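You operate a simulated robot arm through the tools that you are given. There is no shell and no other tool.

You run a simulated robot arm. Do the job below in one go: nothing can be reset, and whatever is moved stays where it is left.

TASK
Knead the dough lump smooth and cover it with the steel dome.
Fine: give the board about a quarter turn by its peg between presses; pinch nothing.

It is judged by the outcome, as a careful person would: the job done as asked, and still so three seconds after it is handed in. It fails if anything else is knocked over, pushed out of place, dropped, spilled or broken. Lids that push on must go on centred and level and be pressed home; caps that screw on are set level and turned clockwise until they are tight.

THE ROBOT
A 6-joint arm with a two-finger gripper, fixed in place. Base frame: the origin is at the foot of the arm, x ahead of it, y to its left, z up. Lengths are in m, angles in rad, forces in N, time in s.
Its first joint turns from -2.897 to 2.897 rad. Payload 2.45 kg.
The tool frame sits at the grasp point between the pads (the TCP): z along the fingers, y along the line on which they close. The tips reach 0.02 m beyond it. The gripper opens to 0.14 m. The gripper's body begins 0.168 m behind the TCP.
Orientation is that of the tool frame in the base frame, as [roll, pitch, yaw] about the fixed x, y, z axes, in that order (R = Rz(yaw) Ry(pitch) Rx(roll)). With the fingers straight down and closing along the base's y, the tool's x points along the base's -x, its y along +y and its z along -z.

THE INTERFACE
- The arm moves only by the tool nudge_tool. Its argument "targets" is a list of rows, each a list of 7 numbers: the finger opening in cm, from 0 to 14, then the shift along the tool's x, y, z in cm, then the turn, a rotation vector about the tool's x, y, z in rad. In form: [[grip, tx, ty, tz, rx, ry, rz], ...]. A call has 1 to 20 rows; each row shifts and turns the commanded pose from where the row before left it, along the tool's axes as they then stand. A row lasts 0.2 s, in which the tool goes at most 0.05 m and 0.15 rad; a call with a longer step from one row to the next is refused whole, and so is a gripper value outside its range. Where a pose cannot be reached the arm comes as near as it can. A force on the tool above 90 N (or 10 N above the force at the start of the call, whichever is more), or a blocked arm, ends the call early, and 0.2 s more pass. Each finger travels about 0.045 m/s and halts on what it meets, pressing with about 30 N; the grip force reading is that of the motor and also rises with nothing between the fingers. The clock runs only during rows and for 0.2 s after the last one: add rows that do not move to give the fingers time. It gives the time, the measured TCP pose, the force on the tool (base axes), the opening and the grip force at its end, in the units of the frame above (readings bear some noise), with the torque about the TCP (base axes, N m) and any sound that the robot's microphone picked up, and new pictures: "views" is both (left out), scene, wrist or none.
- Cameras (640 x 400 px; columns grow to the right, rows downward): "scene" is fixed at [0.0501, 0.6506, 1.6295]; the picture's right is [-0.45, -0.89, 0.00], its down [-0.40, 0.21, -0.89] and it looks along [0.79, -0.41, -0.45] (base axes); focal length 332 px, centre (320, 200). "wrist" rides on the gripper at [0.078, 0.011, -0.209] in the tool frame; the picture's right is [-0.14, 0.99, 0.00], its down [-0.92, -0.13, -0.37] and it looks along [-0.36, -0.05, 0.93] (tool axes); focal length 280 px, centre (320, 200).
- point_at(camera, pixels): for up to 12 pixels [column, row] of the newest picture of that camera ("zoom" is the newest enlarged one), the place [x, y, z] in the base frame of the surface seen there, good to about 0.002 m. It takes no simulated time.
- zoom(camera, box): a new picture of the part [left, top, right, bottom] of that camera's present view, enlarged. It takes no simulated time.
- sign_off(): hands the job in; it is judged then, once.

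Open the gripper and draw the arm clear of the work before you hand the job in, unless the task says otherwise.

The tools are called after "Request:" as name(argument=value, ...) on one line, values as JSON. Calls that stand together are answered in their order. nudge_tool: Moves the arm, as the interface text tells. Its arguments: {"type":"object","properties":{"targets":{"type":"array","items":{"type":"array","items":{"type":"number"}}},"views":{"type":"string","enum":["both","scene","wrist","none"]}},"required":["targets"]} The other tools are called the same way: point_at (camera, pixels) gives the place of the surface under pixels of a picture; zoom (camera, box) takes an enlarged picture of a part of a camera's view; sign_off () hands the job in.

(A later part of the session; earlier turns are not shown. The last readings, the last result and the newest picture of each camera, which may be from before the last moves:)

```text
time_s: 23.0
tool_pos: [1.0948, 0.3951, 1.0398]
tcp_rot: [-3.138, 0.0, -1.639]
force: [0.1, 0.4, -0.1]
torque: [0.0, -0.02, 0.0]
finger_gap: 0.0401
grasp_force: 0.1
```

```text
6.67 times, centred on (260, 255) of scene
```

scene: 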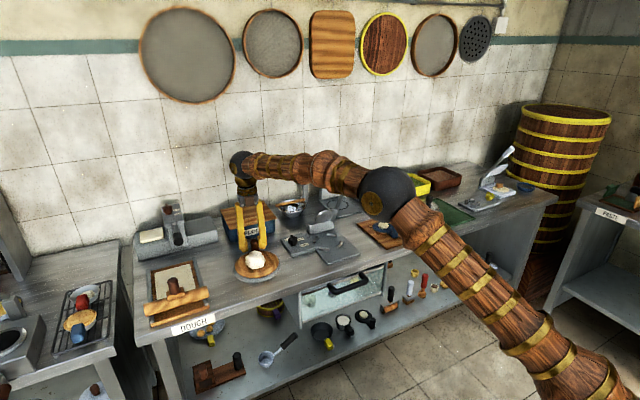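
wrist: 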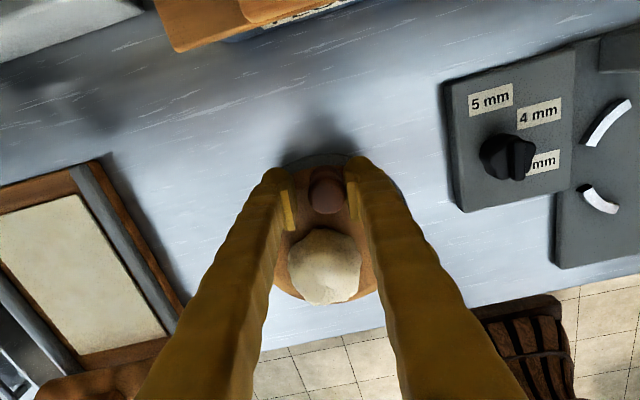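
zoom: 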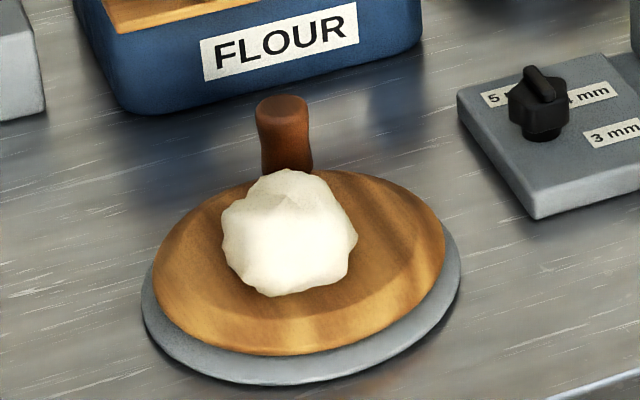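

The second call was refused because one row's turn was too large. The board stands cleanly a quarter turn on, so I continue turning the wrist back to yaw about π and draw back toward the robot to see the dough.

Request:
nudge_tool(targets=[[4, 0, 0, 0, 0, 0, 0.15], [4, 0, 0, 0, 0, 0, 0.15], [4, 0, 0, 0, 0, 0, 0.15], [4, 0, 0, 0, 0, 0, 0.15], [4, 0, 0, 0, 0, 0, 0.15], [4, 0, 0, 0, 0, 0, 0.15], [4, 0, 0, 0, 0, 0, 0.15], [4, 0, 0, 0, 0, 0, 0.15], [4, 0, 0, 0, 0, 0, 0.15], [4, 0, 0, 0, 0, 0, 0.15], [4, 4, 0, 0, 0, 0, 0], [4, 4, 0, 0, 0, 0, 0], [4, 4, 0, 0, 0, 0, 0], [4, 4, 0, 0, 0, 0, 0], [4, 0, 0, 0, 0, 0, 0]])

Request:
zoom(camera="wrist", box=[220, 130, 420, 270])

```text
time_s: 26.2
tool_pos: [0.9324, 0.3916, 1.0392]
tcp_rot: [3.14, 0.002, -3.135]
force: [0.5, -0.4, 0.8]
torque: [0.02, -0.01, 0.0]
finger_gap: 0.0402
grasp_force: 0.1
```

scene: 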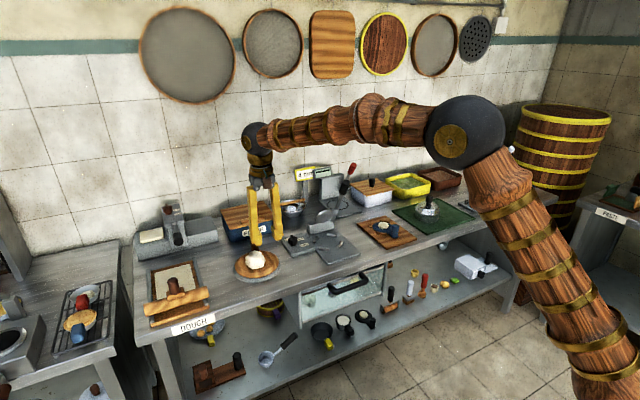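
wrist: 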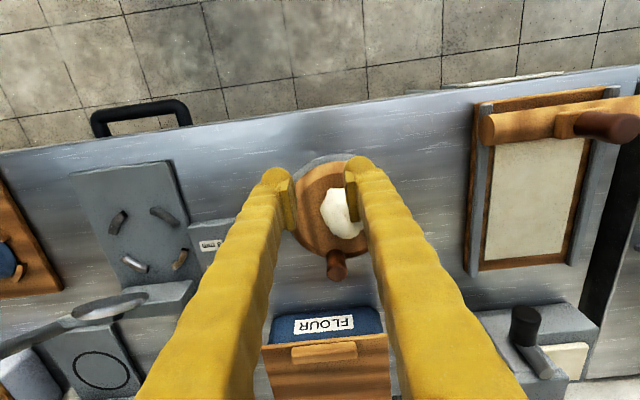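

```text
2.86 times, centred on (320, 200) of wrist
```

zoom: 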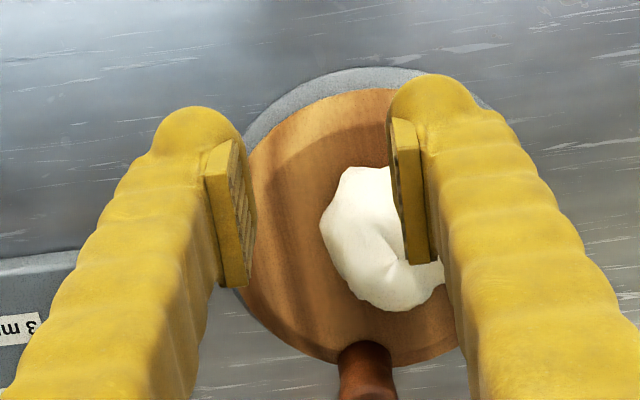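

I need the dough's new centre, so I sample its outline in the scene and wrist views.

Request:
point_at(camera="zoom", pixels=[[322, 225], [365, 170], [370, 235], [390, 308], [440, 280], [365, 345], [350, 360], [350, 300]])

Request:
zoom(camera="scene", box=[228, 232, 292, 272])

```text
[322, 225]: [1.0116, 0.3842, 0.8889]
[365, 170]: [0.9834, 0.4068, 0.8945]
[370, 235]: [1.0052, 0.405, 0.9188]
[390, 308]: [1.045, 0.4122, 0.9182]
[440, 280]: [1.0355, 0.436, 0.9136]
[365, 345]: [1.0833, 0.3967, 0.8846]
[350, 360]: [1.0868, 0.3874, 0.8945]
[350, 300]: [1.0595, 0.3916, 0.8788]
```

```text
10.00 times, centred on (260, 252) of scene
```

zoom: 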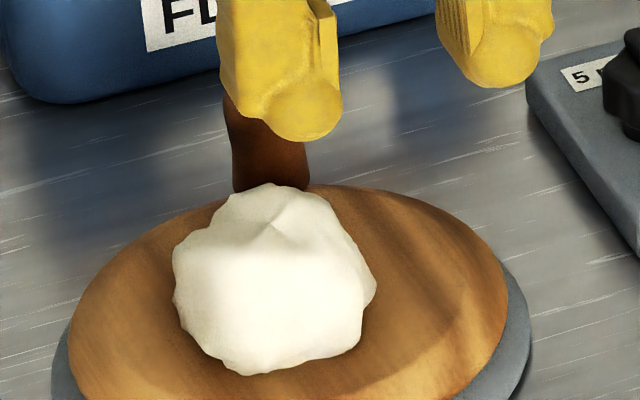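

The dough's centre is now about (1.016, 0.415), as expected for a quarter turn. I go above it with the fingers fixed at 1 cm and press, deeper this time.

Request:
nudge_tool(targets=[[1.0, -4.2, 1.17, 0, 0, 0, 0], [1.0, -4.16, 1.17, 0, 0, 0, 0], [1.0, 0, 0, 0, 0, 0, 0], [1.0, 0, 0, 4, 0, 0, 0], [1.0, 0, 0, 4, 0, 0, 0], [1.0, 0, 0, 1.5, 0, 0, 0], [1.0, 0, 0, 1, 0, 0, 0], [1.0, 0, 0, 0.5, 0, 0, 0], [1.0, 0, 0, 0.4, 0, 0, 0], [1.0, 0, 0, 0.4, 0, 0, 0]])

Request:
zoom(camera="scene", box=[220, 225, 300, 285])

```text
time_s: 28.4
tool_pos: [1.0185, 0.4167, 0.9254]
tcp_rot: [3.141, 0.003, -3.137]
force: [-4.6, 0.8, 29.8]
torque: [-0.02, 0.14, -0.02]
finger_gap: 0.0097
grasp_force: 0.2
```

scene: 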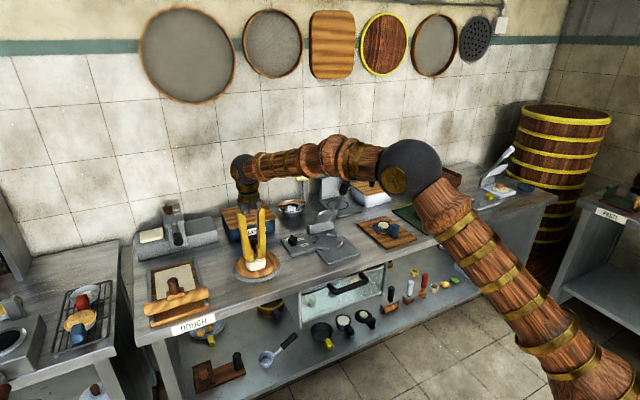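
wrist: 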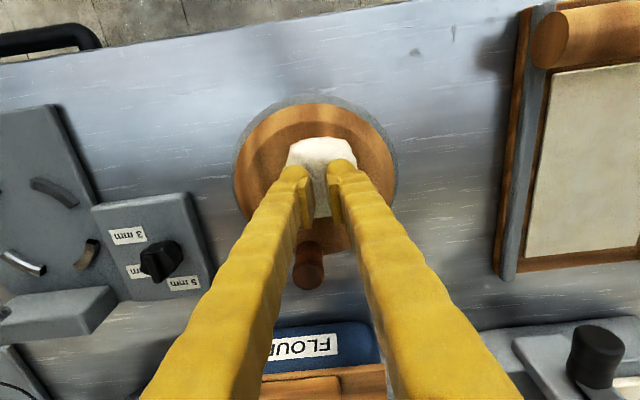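

```text
6.67 times, centred on (260, 255) of scene
```

zoom: 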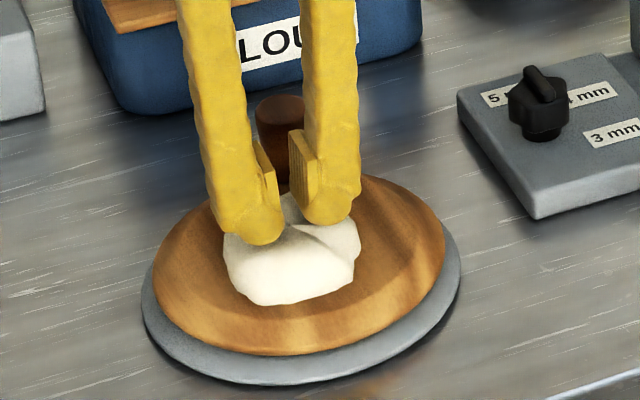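

The force is 30 N and nearly vertical, with no grip force. I press 6 mm deeper and hold briefly, then look.

Request:
nudge_tool(targets=[[1.0, 0, 0, 0.3, 0, 0, 0], [1.0, 0, 0, 0.3, 0, 0, 0], [1.0, 0, 0, 0, 0, 0, 0], [1.0, 0, 0, 0, 0, 0, 0]], views="scene")

Request:
zoom(camera="scene", box=[220, 225, 300, 285])

```text
time_s: 29.4
tool_pos: [1.0183, 0.4171, 0.9212]
tcp_rot: [3.137, 0.007, -3.135]
force: [-2.6, -3.7, 86.0]
torque: [-0.28, 0.31, -0.03]
finger_gap: 0.0099
grasp_force: 0.1
```

scene: 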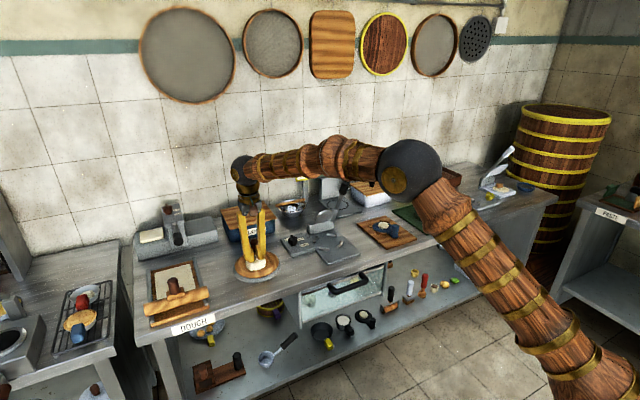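

```text
6.67 times, centred on (260, 255) of scene
```

zoom: 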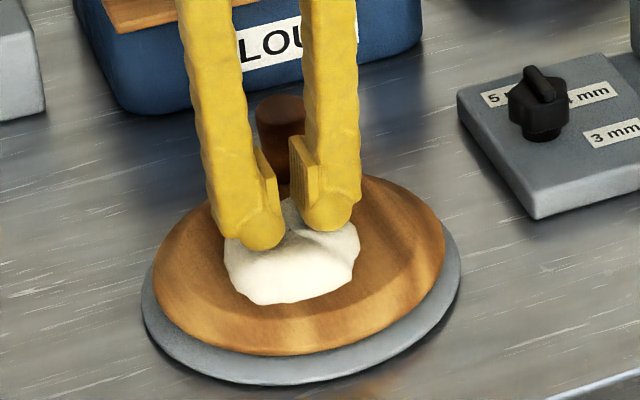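

The force rises sharply to 86 N, so the dough is pressed to its full depth. I lift off and draw back to see it.

Request:
nudge_tool(targets=[[1.0, 0, 0, -0.5, 0, 0, 0], [1.0, 0, 0, -2, 0, 0, 0], [1.0, 0, 0, -4.5, 0, 0, 0], [1.0, 0, 0, -4.5, 0, 0, 0], [1.0, 4, 0, 0, 0, 0, 0], [1.0, 4, 0, 0, 0, 0, 0], [1.0, 0, 0, 0, 0, 0, 0]])

Request:
zoom(camera="scene", box=[220, 225, 300, 285])

```text
time_s: 31.0
tool_pos: [0.9379, 0.4174, 1.0313]
tcp_rot: [3.141, 0.002, -3.133]
force: [-0.1, -0.2, -0.9]
torque: [-0.03, 0.02, 0.03]
finger_gap: 0.0098
grasp_force: 0.1
```

scene: 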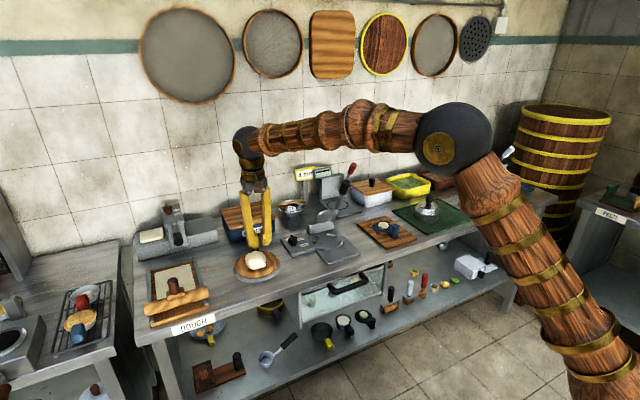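
wrist: 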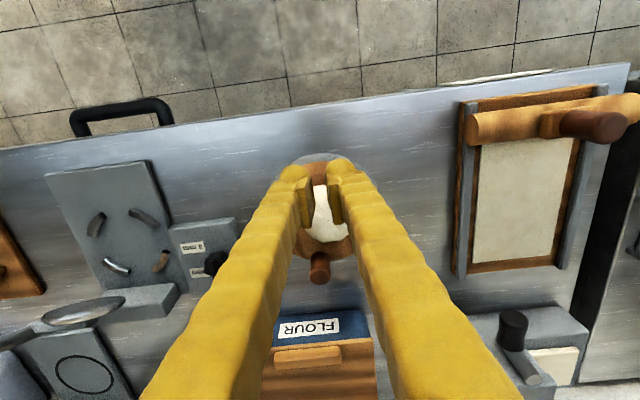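

```text
6.67 times, centred on (260, 255) of scene
```

zoom: 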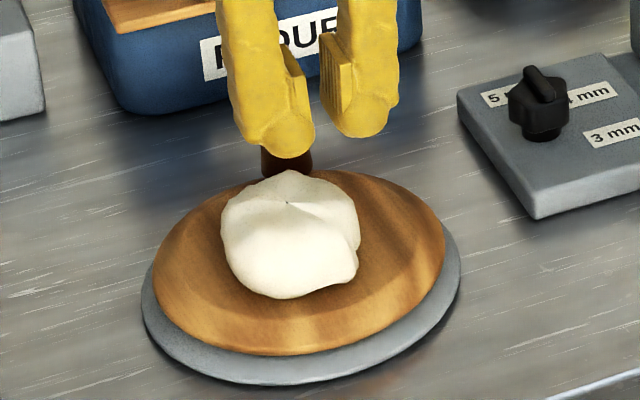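

Now the dough has visibly changed: it is rounder with one remaining crease, so full-depth presses count. I move over the peg on the far side at about (1.0935, 0.394), open to 4 cm and align with the tangent.

Request:
nudge_tool(targets=[[4, -3.885, -0.62, 0, 0, 0, 0], [4, -3.885, -0.62, 0, 0, 0, 0], [4, -3.885, -0.62, 0, 0, 0, 0], [4, -3.885, -0.62, 0, 0, 0, 0], [4, 0, 0, 0, 0, 0, 0.12], [4, 0, 0, 0, 0, 0, 0.125], [4, 0, 0, 0, 0, 0, 0], [4, 0, 0, 0, 0, 0, 0]])

Request:
zoom(camera="wrist", box=[220, 80, 420, 220])

Request:
point_at(camera="wrist", pixels=[[322, 187], [322, 180], [310, 185], [334, 185], [322, 197]])

```text
time_s: 32.8
tool_pos: [1.0931, 0.3927, 1.0318]
tcp_rot: [3.14, 0.001, 2.902]
force: [0.7, 0.2, -0.8]
torque: [-0.04, 0.03, 0.0]
finger_gap: 0.0399
grasp_force: 0.0
```

scene: 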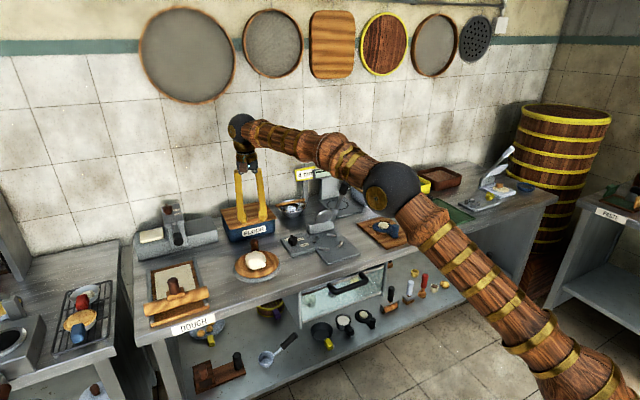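
wrist: 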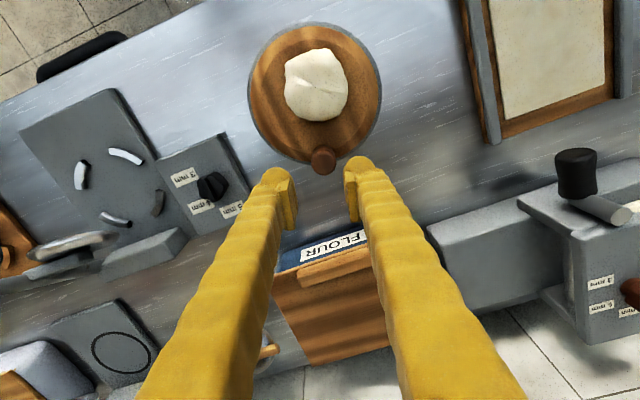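

```text
2.86 times, centred on (320, 150) of wrist
```

zoom: 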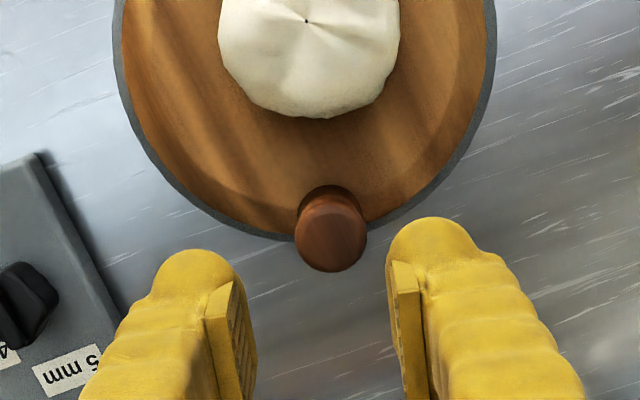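

```text
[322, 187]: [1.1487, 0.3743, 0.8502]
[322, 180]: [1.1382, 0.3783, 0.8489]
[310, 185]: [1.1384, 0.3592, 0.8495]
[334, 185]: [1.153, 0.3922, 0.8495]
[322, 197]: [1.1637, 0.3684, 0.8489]
```

This is an excellent view: the whole board, the dough (316,84) and the peg (322,158) are visible. I sample them to fix the board centre and peg position.

Request:
point_at(camera="wrist", pixels=[[323, 163], [314, 161], [332, 161], [323, 157], [323, 171], [248, 90], [381, 90], [313, 25], [286, 84], [348, 84], [318, 48], [312, 120]])

Request:
zoom(camera="wrist", box=[230, 10, 400, 180])

```text
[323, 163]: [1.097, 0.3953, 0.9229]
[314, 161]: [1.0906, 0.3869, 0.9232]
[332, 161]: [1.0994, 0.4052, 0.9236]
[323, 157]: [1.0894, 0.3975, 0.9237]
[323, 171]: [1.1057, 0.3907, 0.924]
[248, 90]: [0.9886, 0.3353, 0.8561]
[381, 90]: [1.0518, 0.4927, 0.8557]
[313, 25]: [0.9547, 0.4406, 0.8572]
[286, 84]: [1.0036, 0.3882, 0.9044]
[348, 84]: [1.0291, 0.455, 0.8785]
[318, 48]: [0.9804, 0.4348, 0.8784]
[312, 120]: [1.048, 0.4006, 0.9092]
```

```text
2.35 times, centred on (315, 95) of wrist
```

zoom: 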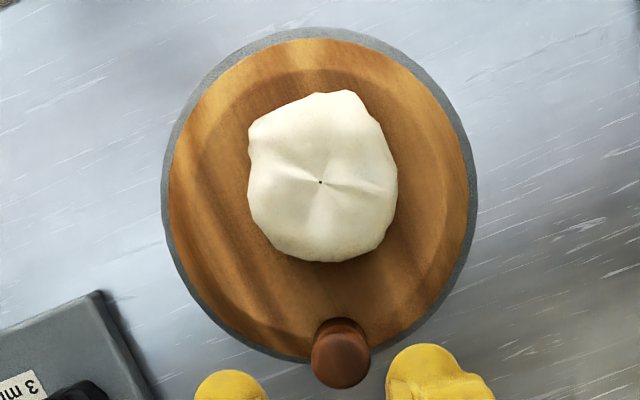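

The peg is at (1.096, 0.3955) and the refined board centre is (1.028, 0.412), with peg radius 0.0695 and about 92° turned. I correct by 3 mm and descend around the peg.

Request:
nudge_tool(targets=[[4, -0.22, 0.34, 2, 0, 0, 0], [4, 0, 0, 4, 0, 0, 0], [4, 0, 0, 4, 0, 0, 0], [4, 0, 0, 2.2, 0, 0, 0], [4, 0, 0, 0, 0, 0, 0]])

Request:
zoom(camera="scene", box=[220, 225, 300, 285])

```text
time_s: 34.0
tool_pos: [1.0962, 0.3962, 0.9092]
tcp_rot: [3.139, 0.001, 2.905]
force: [0.2, 1.1, 0.2]
torque: [0.01, -0.02, 0.03]
finger_gap: 0.04
grasp_force: 0.0
```

scene: 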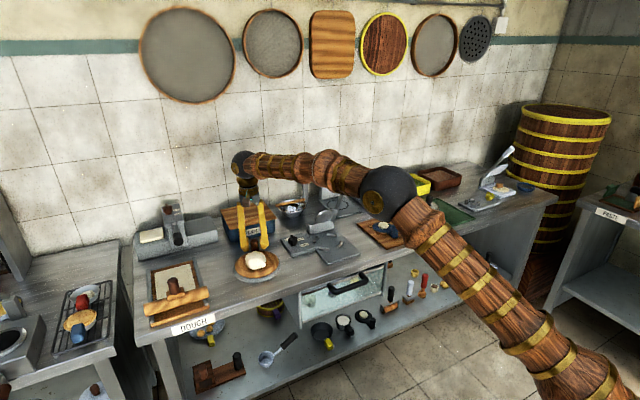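
wrist: 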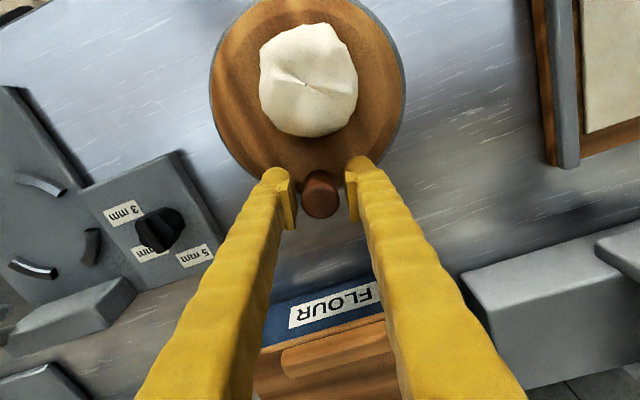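

```text
6.67 times, centred on (260, 255) of scene
```

zoom: 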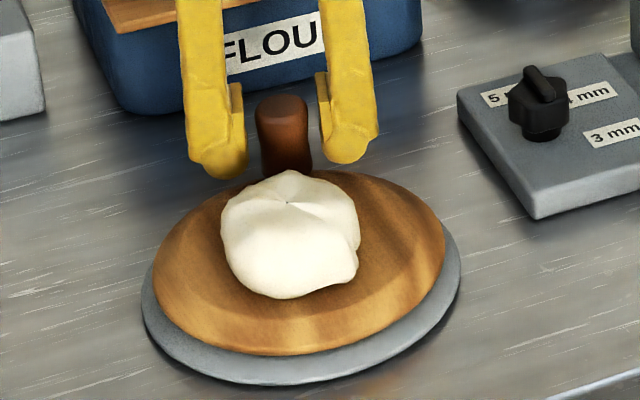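

The fingers straddle the peg freely at wrist (320,192). I start the second counter-clockwise arc with five steps.

Request:
nudge_tool(targets=[[4, 0.06, 0.908, 0, 0, 0, -0.131], [4, 0.06, 0.908, 0, 0, 0, -0.131], [4, 0.06, 0.908, 0, 0, 0, -0.131], [4, 0.06, 0.908, 0, 0, 0, -0.131], [4, 0.06, 0.908, 0, 0, 0, -0.131]])

Request:
zoom(camera="scene", box=[220, 225, 300, 285])

```text
time_s: 35.2
tool_pos: [1.0916, 0.4411, 0.9099]
tcp_rot: [-3.141, 0.0, -2.723]
force: [1.0, 0.3, -0.2]
torque: [0.0, 0.0, -0.02]
finger_gap: 0.0401
grasp_force: 0.1
```

scene: 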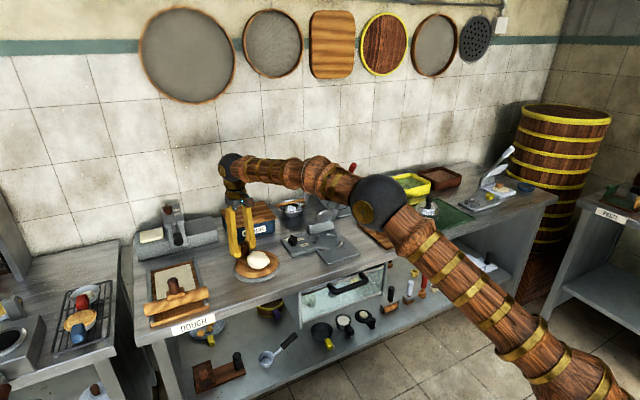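
wrist: 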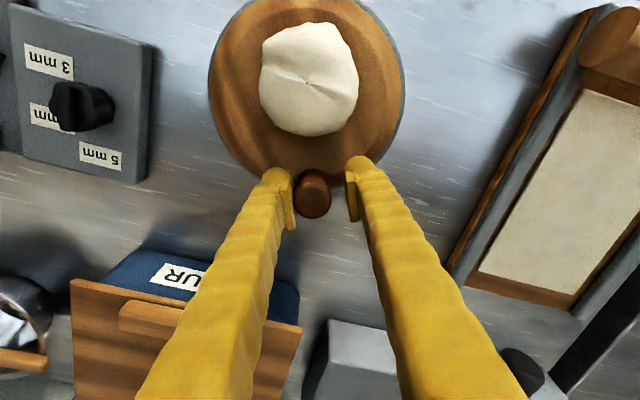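

```text
6.67 times, centred on (260, 255) of scene
```

zoom: 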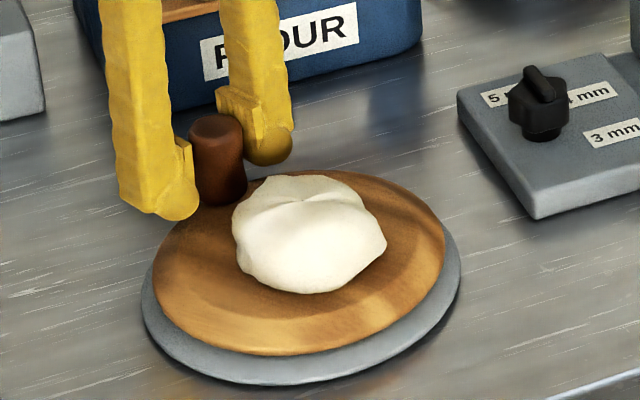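

The board follows smoothly. I complete the quarter turn with eight more steps, then ease back off the peg.

Request:
nudge_tool(targets=[[4, 0.06, 0.908, 0, 0, 0, -0.131], [4, 0.06, 0.908, 0, 0, 0, -0.131], [4, 0.06, 0.908, 0, 0, 0, -0.131], [4, 0.06, 0.908, 0, 0, 0, -0.131], [4, 0.06, 0.908, 0, 0, 0, -0.131], [4, 0.06, 0.908, 0, 0, 0, -0.131], [4, 0.06, 0.908, 0, 0, 0, -0.131], [4, 0.06, 0.908, 0, 0, 0, -0.131], [4, 0, 0, 0, 0, 0, 0]])

Request:
zoom(camera="scene", box=[220, 225, 300, 285])

```text
time_s: 37.2
tool_pos: [1.0356, 0.4813, 0.9088]
tcp_rot: [-3.14, 0.0, -1.674]
force: [-0.3, -0.3, -0.6]
torque: [-0.05, 0.01, 0.0]
finger_gap: 0.0402
grasp_force: 0.1
```

scene: 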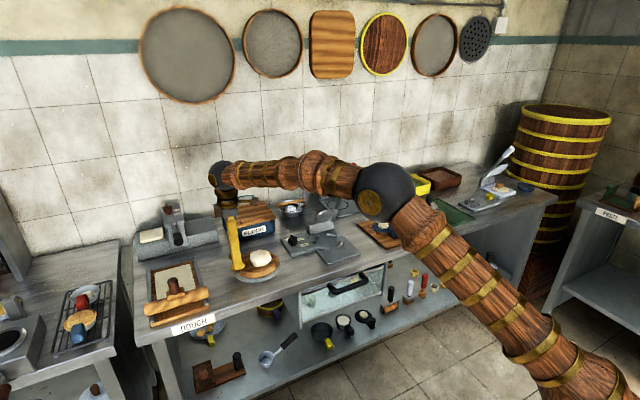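
wrist: 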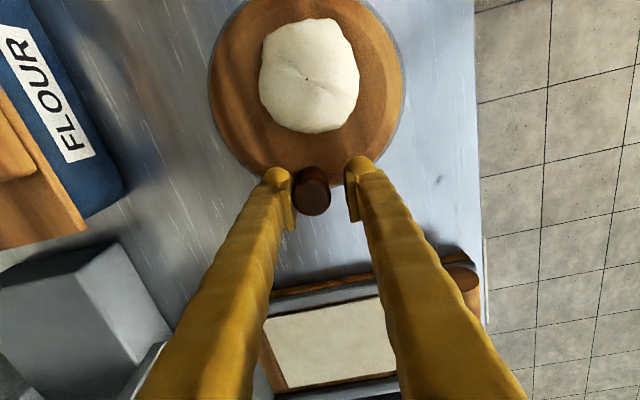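

```text
6.67 times, centred on (260, 255) of scene
```

zoom: 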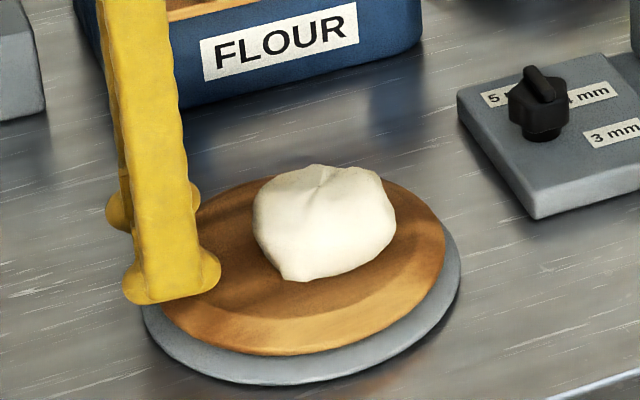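

The peg is now on the left side at about 77°, another quarter turn on. I back off the peg, lift and look.

Request:
nudge_tool(targets=[[4, 0, -0.7, 0, 0, 0, 0], [4, 0, 0, -3, 0, 0, 0], [4, 0, 0, -5, 0, 0, 0], [4, 0, 0, -5, 0, 0, 0], [4, 0, 0, 0, 0, 0, 0], [4, 0, 0, 0, 0, 0, 0]])

Request:
zoom(camera="wrist", box=[230, 10, 400, 180])

Request:
point_at(camera="wrist", pixels=[[286, 84], [348, 84], [318, 52], [312, 118], [316, 84], [323, 163], [314, 161], [332, 161]])

```text
time_s: 38.6
tool_pos: [1.0427, 0.4815, 1.038]
tcp_rot: [-3.14, -0.001, -1.676]
force: [-0.4, -0.7, 0.6]
torque: [0.01, -0.02, -0.01]
finger_gap: 0.0399
grasp_force: 0.0
```

scene: 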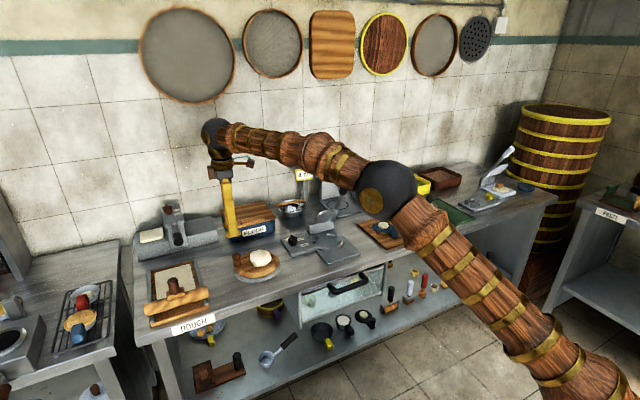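
wrist: 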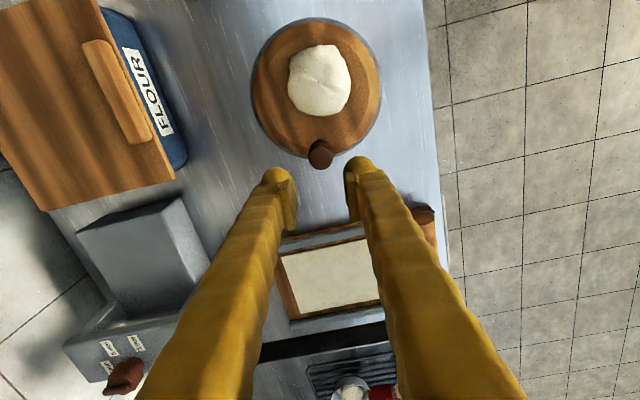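

```text
2.35 times, centred on (315, 95) of wrist
```

zoom: 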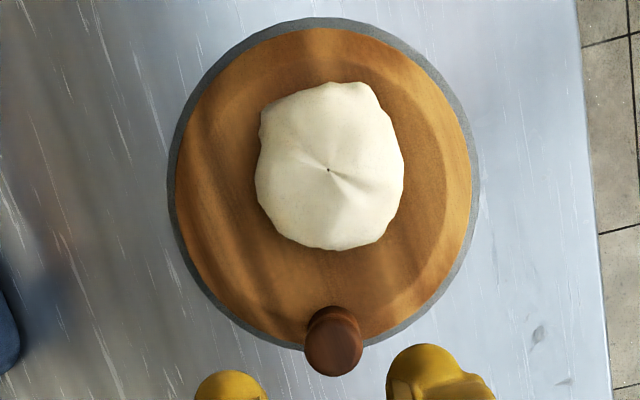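

```text
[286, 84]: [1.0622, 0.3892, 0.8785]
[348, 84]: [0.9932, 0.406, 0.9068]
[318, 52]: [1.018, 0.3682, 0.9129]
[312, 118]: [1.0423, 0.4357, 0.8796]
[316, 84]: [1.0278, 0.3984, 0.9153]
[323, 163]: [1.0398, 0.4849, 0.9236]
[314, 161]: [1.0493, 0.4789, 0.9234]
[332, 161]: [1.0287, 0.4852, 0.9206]
```

The dough's centre is about (1.024, 0.400). I move over it, close the fingers to the fixed 1 cm gap and press toward the same full depth.

Request:
nudge_tool(targets=[[1.0, 4.2, 0.5, 0, 0, 0, 0], [1.0, 4.2, 0.49, 0, 0, 0, 0], [1.0, 0, 0, 0, 0, 0, 0], [1.0, 0, 0, 4, 0, 0, 0], [1.0, 0, 0, 4, 0, 0, 0], [1.0, 0, 0, 1.5, 0, 0, 0], [1.0, 0, 0, 1, 0, 0, 0], [1.0, 0, 0, 0.5, 0, 0, 0], [1.0, 0, 0, 0.4, 0, 0, 0]])

Request:
zoom(camera="scene", box=[220, 225, 300, 285])

```text
time_s: 40.6
tool_pos: [1.0229, 0.3986, 0.9259]
tcp_rot: [-3.14, 0.001, -1.675]
force: [-0.1, 0.0, 11.7]
torque: [-0.02, -0.01, -0.03]
finger_gap: 0.0097
grasp_force: 0.2
```

scene: 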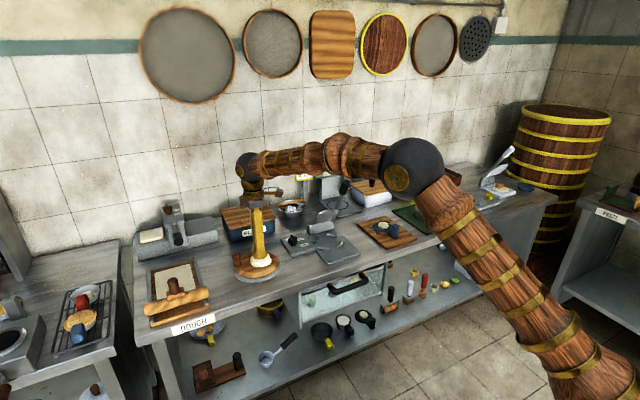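
wrist: 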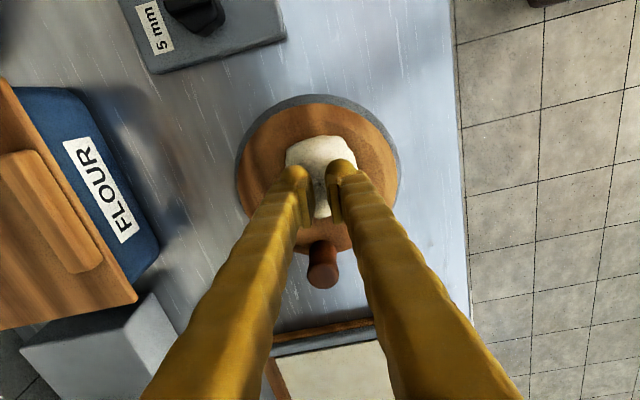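

```text
6.67 times, centred on (260, 255) of scene
```

zoom: 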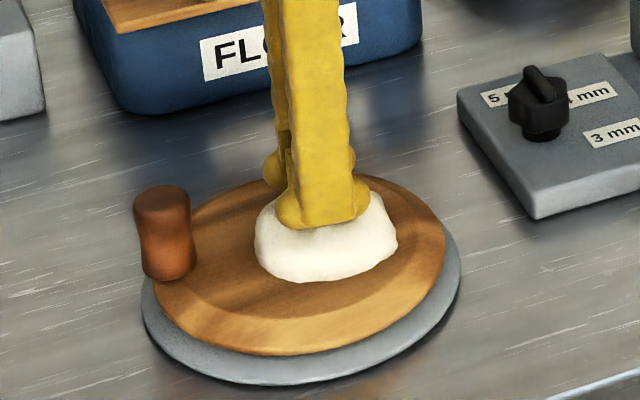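

The contact is purely vertical at 11.7 N, well centred. I press further down in small steps to reach full depth and hold.

Request:
nudge_tool(targets=[[1.0, 0, 0, 0.3, 0, 0, 0], [1.0, 0, 0, 0.3, 0, 0, 0], [1.0, 0, 0, 0.2, 0, 0, 0], [1.0, 0, 0, 0, 0, 0, 0], [1.0, 0, 0, 0, 0, 0, 0]], views="none")

```text
time_s: 41.8
tool_pos: [1.0243, 0.3978, 0.9211]
tcp_rot: [-3.137, 0.003, -1.676]
force: [-15.9, -0.2, 82.2]
torque: [-0.06, 0.75, 0.16]
finger_gap: 0.01
grasp_force: 0.1
```

It reached 82 N at full depth. I lift off and check the dough.

Request:
nudge_tool(targets=[[4, 0, 0, -0.5, 0, 0, 0], [4, 0, 0, -2, 0, 0, 0], [4, 0, 0, -4.5, 0, 0, 0], [4, 0, 0, -4.5, 0, 0, 0], [4, -4.2, 0, 0, 0, 0, 0], [4, -4.2, 0, 0, 0, 0, 0], [4, 0, 0, 0, 0, 0, 0], [4, 0, 0, 0, 0, 0, 0]])

Request:
zoom(camera="scene", box=[220, 225, 300, 285])

Request:
zoom(camera="wrist", box=[230, 10, 400, 180])

```text
time_s: 43.6
tool_pos: [1.0326, 0.4811, 1.0319]
tcp_rot: [-3.14, -0.001, -1.674]
force: [-0.5, -0.2, -0.2]
torque: [-0.03, 0.0, 0.04]
finger_gap: 0.0404
grasp_force: 0.1
```

scene: 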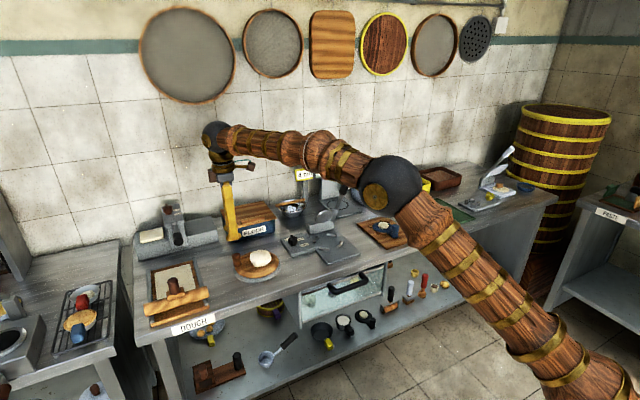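
wrist: 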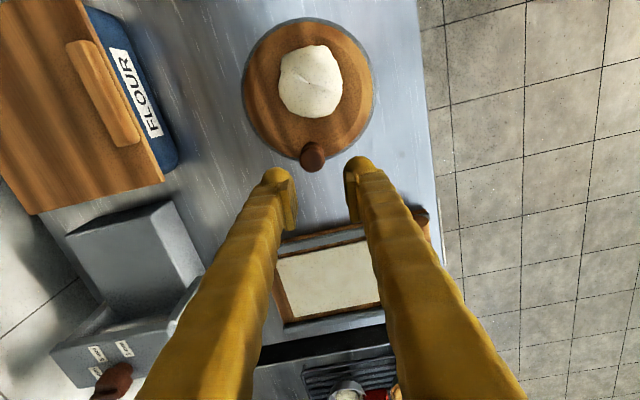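

```text
6.67 times, centred on (260, 255) of scene
```

zoom: 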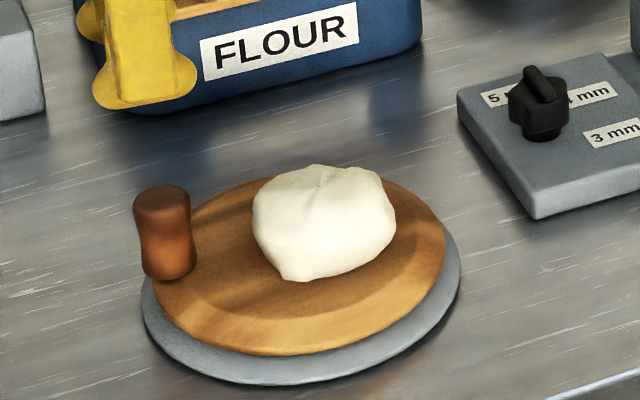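

```text
2.35 times, centred on (315, 95) of wrist
```

zoom: 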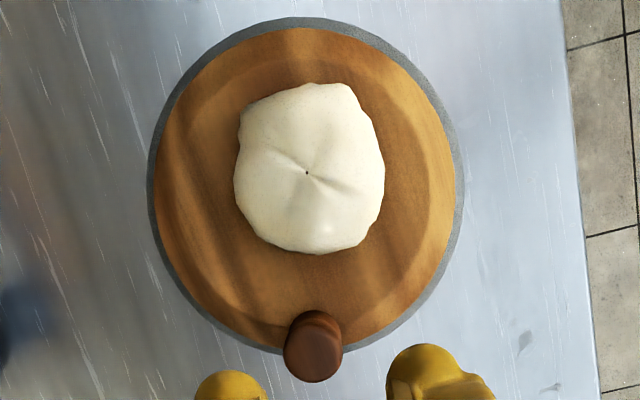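

The dough's outline looks unchanged, so the mesh probably updates only every second press and I keep going. I sample the peg top at wrist (314,158) before the next turn.

Request:
zoom(camera="wrist", box=[280, 130, 344, 180])

```text
8.00 times, centred on (312, 155) of wrist
```

zoom: 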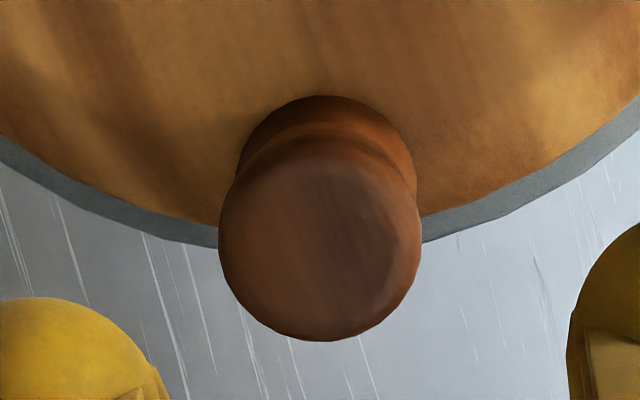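

The peg top's centre is at zoom (320,240). I sample that and its edges.

Request:
point_at(camera="zoom", pixels=[[320, 240], [228, 240], [412, 240], [320, 150], [320, 330]])

```text
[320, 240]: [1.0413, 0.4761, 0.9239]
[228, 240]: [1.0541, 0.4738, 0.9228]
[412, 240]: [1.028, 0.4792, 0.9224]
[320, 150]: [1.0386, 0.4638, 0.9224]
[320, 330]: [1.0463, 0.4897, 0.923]
```

The peg is at (1.0413, 0.4765). I align on it, straddle it as before and descend.

Request:
nudge_tool(targets=[[4, 0.37, -0.92, 0, 0, 0, 0], [4, 0, 0, 2, 0, 0, 0.092], [4, 0, 0, 4, 0, 0, 0], [4, 0, 0, 4, 0, 0, 0], [4, 0, 0, 2.2, 0, 0, 0], [4, 0, 0, 0, 0, 0, 0]])

Request:
zoom(camera="wrist", box=[220, 80, 420, 220])

```text
time_s: 45.0
tool_pos: [1.0418, 0.4765, 0.9106]
tcp_rot: [-3.141, 0.001, -1.767]
force: [0.5, 0.2, -0.1]
torque: [0.0, -0.02, -0.01]
finger_gap: 0.0397
grasp_force: 0.0
```

scene: 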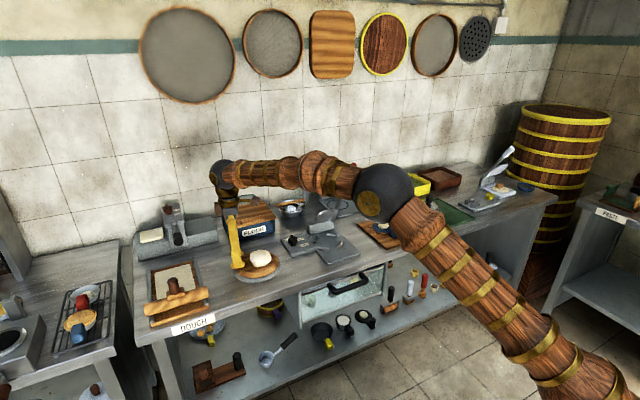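
wrist: 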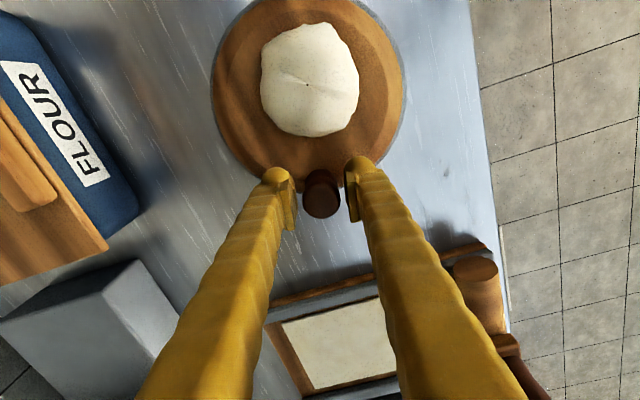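

```text
2.86 times, centred on (320, 150) of wrist
```

zoom: 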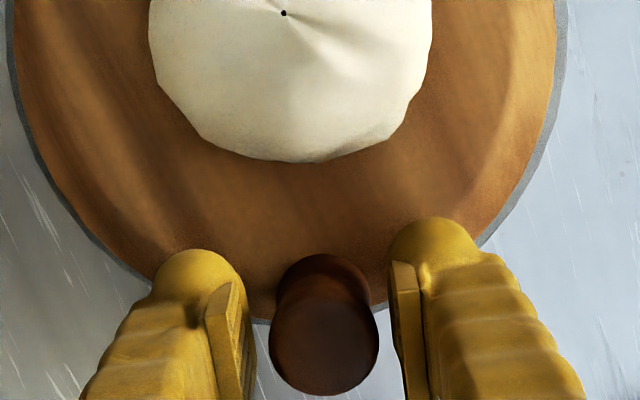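

The peg is centred between the open fingers at zoom (323,330). I sweep the third counter-clockwise arc, in two parts so that I can check midway.

Request:
nudge_tool(targets=[[4, 0.058, 0.895, 0, 0, 0, -0.131], [4, 0.058, 0.895, 0, 0, 0, -0.131], [4, 0.058, 0.895, 0, 0, 0, -0.131], [4, 0.058, 0.895, 0, 0, 0, -0.131], [4, 0.058, 0.895, 0, 0, 0, -0.131], [4, 0.058, 0.895, 0, 0, 0, -0.131]])

Request:
zoom(camera="scene", box=[220, 225, 300, 285])

```text
time_s: 46.4
tool_pos: [0.9935, 0.4675, 0.9105]
tcp_rot: [-3.136, -0.002, -0.978]
force: [68.3, 12.6, 17.3]
torque: [0.05, -0.07, -0.73]
finger_gap: 0.0995
grasp_force: 30.3
```

scene: 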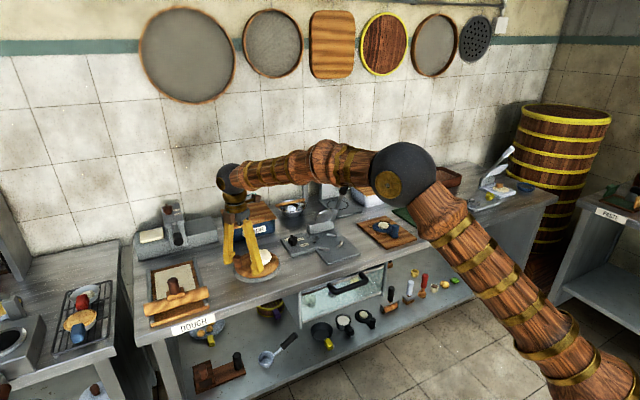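
wrist: 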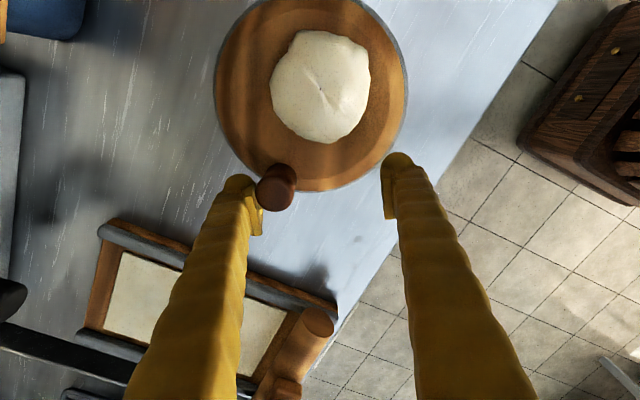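

```text
6.67 times, centred on (260, 255) of scene
```

zoom: 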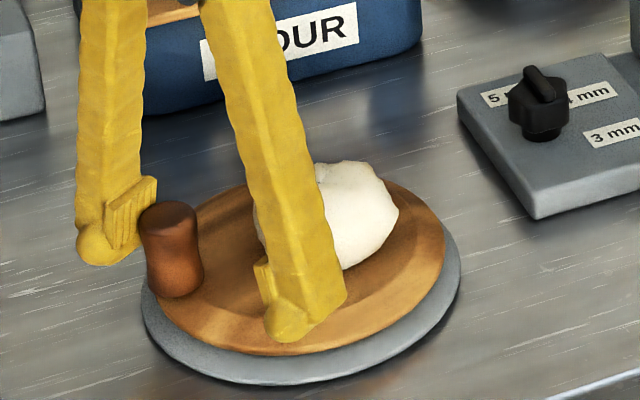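

The board hit a stop in this direction too (68 N, finger forced open), so it only swings about 200°. I back off along the same arc; the next quarter turn will have to be clockwise.

Request:
nudge_tool(targets=[[4, 0.058, -0.895, 0, 0, 0, 0.131], [4, 0.058, -0.895, 0, 0, 0, 0.131], [4, 0.058, -0.895, 0, 0, 0, 0.131], [4, 0.058, -0.895, 0, 0, 0, 0.131], [4, 0.058, -0.895, 0, 0, 0, 0.131], [4, 0, 0, 0, 0, 0, 0], [4, 0, 0, 0, 0, 0, 0]])

Request:
zoom(camera="scene", box=[220, 225, 300, 285])

Request:
zoom(camera="wrist", box=[220, 80, 420, 220])

```text
time_s: 48.0
tool_pos: [1.0341, 0.4782, 0.9111]
tcp_rot: [-3.139, -0.001, -1.638]
force: [-0.5, -0.1, -0.6]
torque: [0.0, 0.02, -0.02]
finger_gap: 0.0403
grasp_force: 0.4
```

scene: 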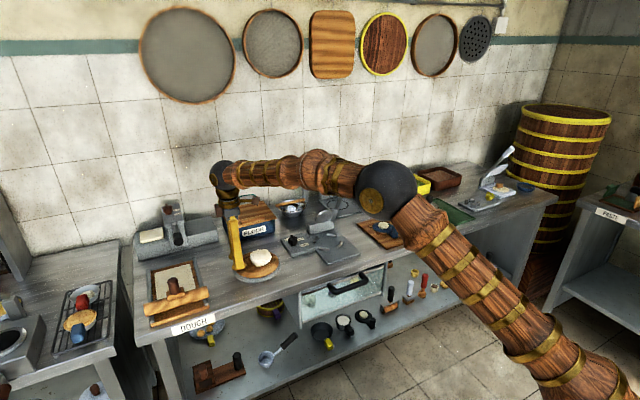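
wrist: 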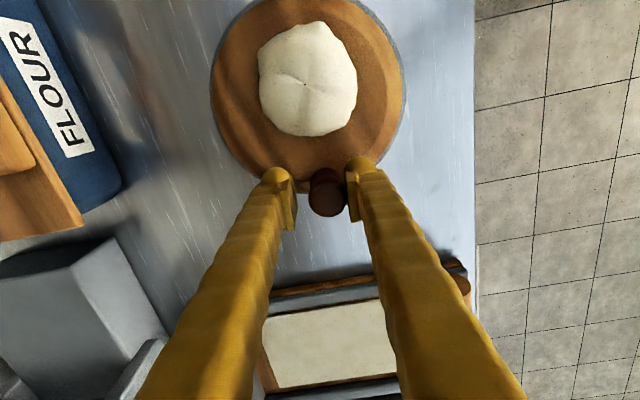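

```text
6.67 times, centred on (260, 255) of scene
```

zoom: 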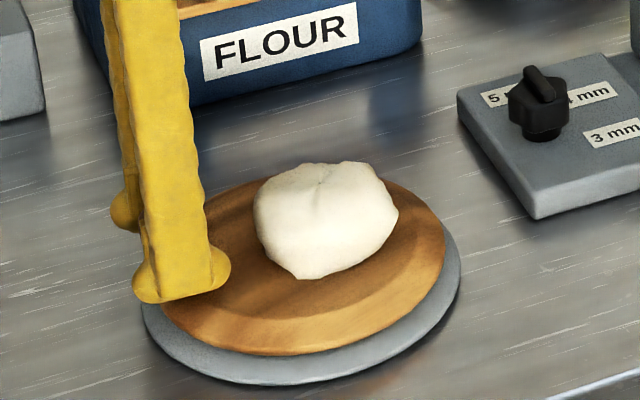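

```text
2.86 times, centred on (320, 150) of wrist
```

zoom: 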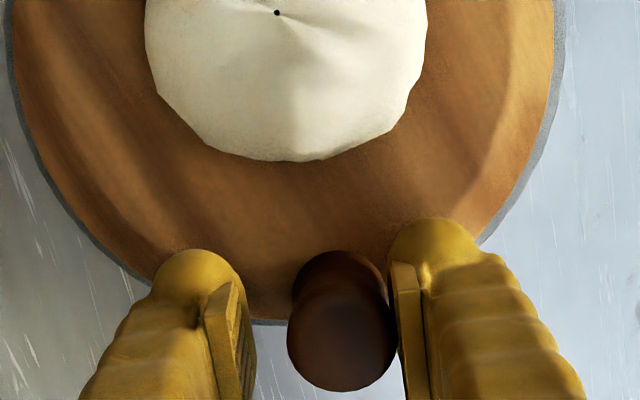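

The peg was carried to about 92° and now rests lightly against the other finger. I sweep clockwise so the peg goes back to about -11°, a quarter turn from where the last press was made; first half now.

Request:
nudge_tool(targets=[[4, 0.057, -0.88, 0, 0, 0, 0.129], [4, 0.057, -0.88, 0, 0, 0, 0.129], [4, 0.057, -0.88, 0, 0, 0, 0.129], [4, 0.057, -0.88, 0, 0, 0, 0.129], [4, 0.057, -0.88, 0, 0, 0, 0.129], [4, 0.057, -0.88, 0, 0, 0, 0.129], [4, 0.057, -0.88, 0, 0, 0, 0.129]])

Request:
zoom(camera="scene", box=[220, 225, 300, 285])

```text
time_s: 49.6
tool_pos: [1.0844, 0.4474, 0.9099]
tcp_rot: [3.141, 0.001, -2.541]
force: [0.0, 0.8, -0.6]
torque: [0.04, 0.03, 0.02]
finger_gap: 0.0399
grasp_force: 0.1
```

scene: 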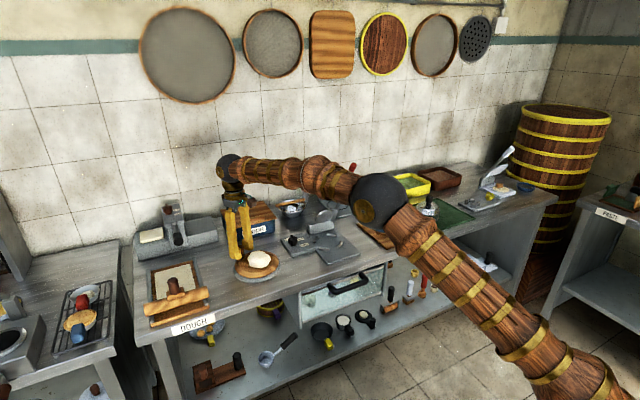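
wrist: 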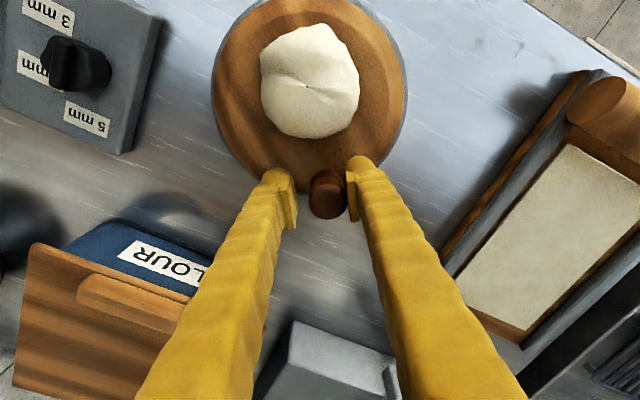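

```text
6.67 times, centred on (260, 255) of scene
```

zoom: 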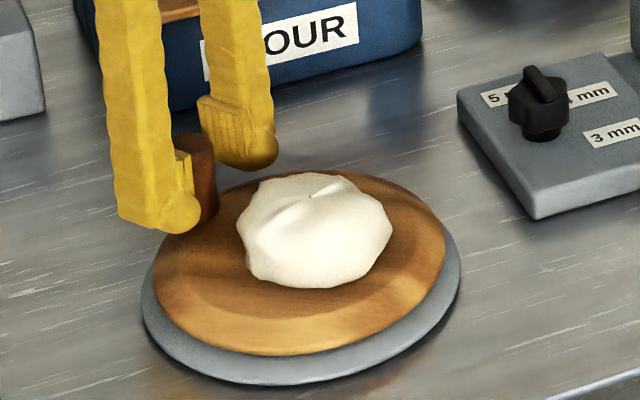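

It turns clockwise smoothly. I finish the second half and ease off the peg, then lift for a look.

Request:
nudge_tool(targets=[[4, 0.057, -0.88, 0, 0, 0, 0.129], [4, 0.057, -0.88, 0, 0, 0, 0.129], [4, 0.057, -0.88, 0, 0, 0, 0.129], [4, 0.057, -0.88, 0, 0, 0, 0.129], [4, 0.057, -0.88, 0, 0, 0, 0.129], [4, 0.057, -0.88, 0, 0, 0, 0.129], [4, 0.057, -0.88, 0, 0, 0, 0.129], [4, 0, 0, 0, 0, 0, 0], [4, 0, 0.7, 0, 0, 0, 0], [4, 0, 0, -3, 0, 0, 0], [4, 0, 0, -5, 0, 0, 0], [4, 0, 0, -5, 0, 0, 0], [4, 0, 0, 0, 0, 0, 0]])

Request:
zoom(camera="scene", box=[220, 225, 300, 285])

Request:
zoom(camera="wrist", box=[230, 10, 400, 180])

```text
time_s: 52.4
tool_pos: [1.0959, 0.3967, 1.0403]
tcp_rot: [-3.14, 0.002, 2.839]
force: [-0.3, 0.3, -0.3]
torque: [0.0, 0.02, 0.01]
finger_gap: 0.0403
grasp_force: 0.0
```

scene: 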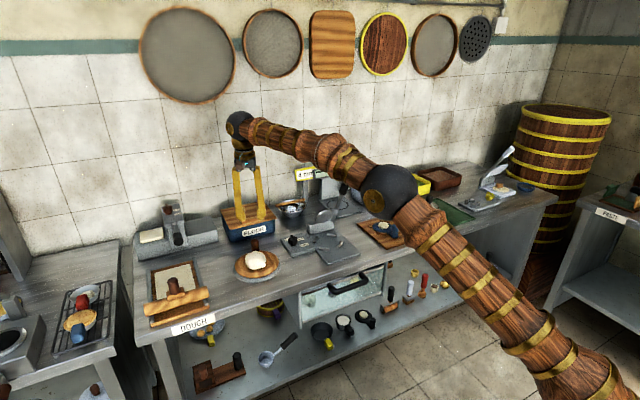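
wrist: 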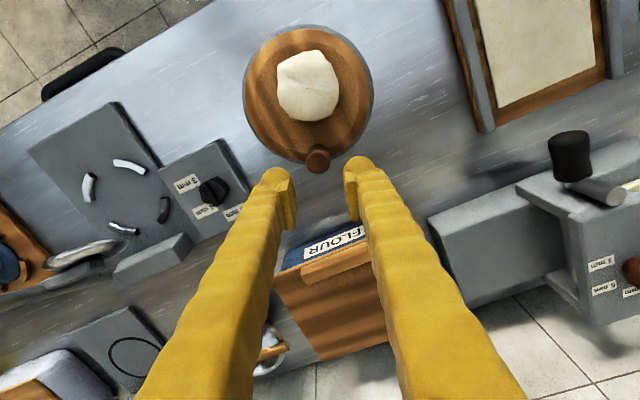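

```text
6.67 times, centred on (260, 255) of scene
```

zoom: 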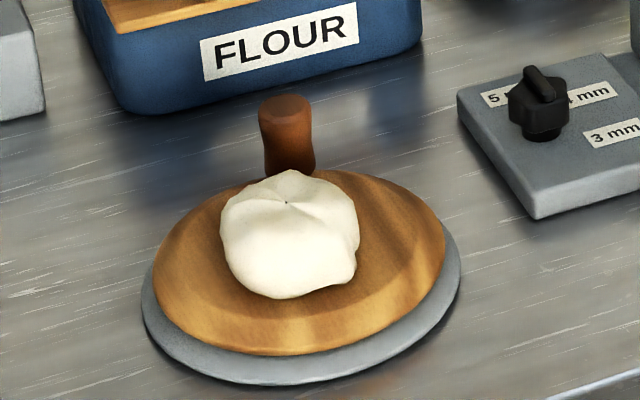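

```text
2.35 times, centred on (315, 95) of wrist
```

zoom: 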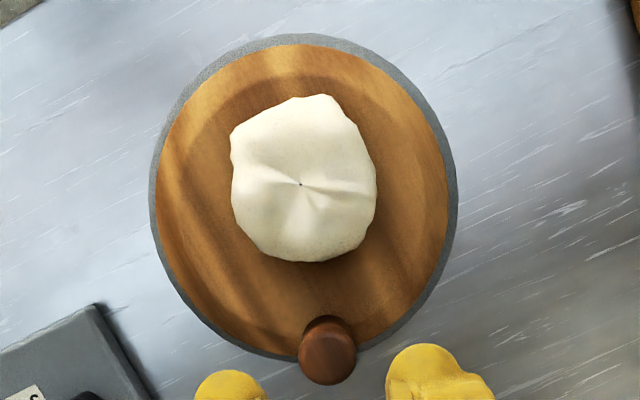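

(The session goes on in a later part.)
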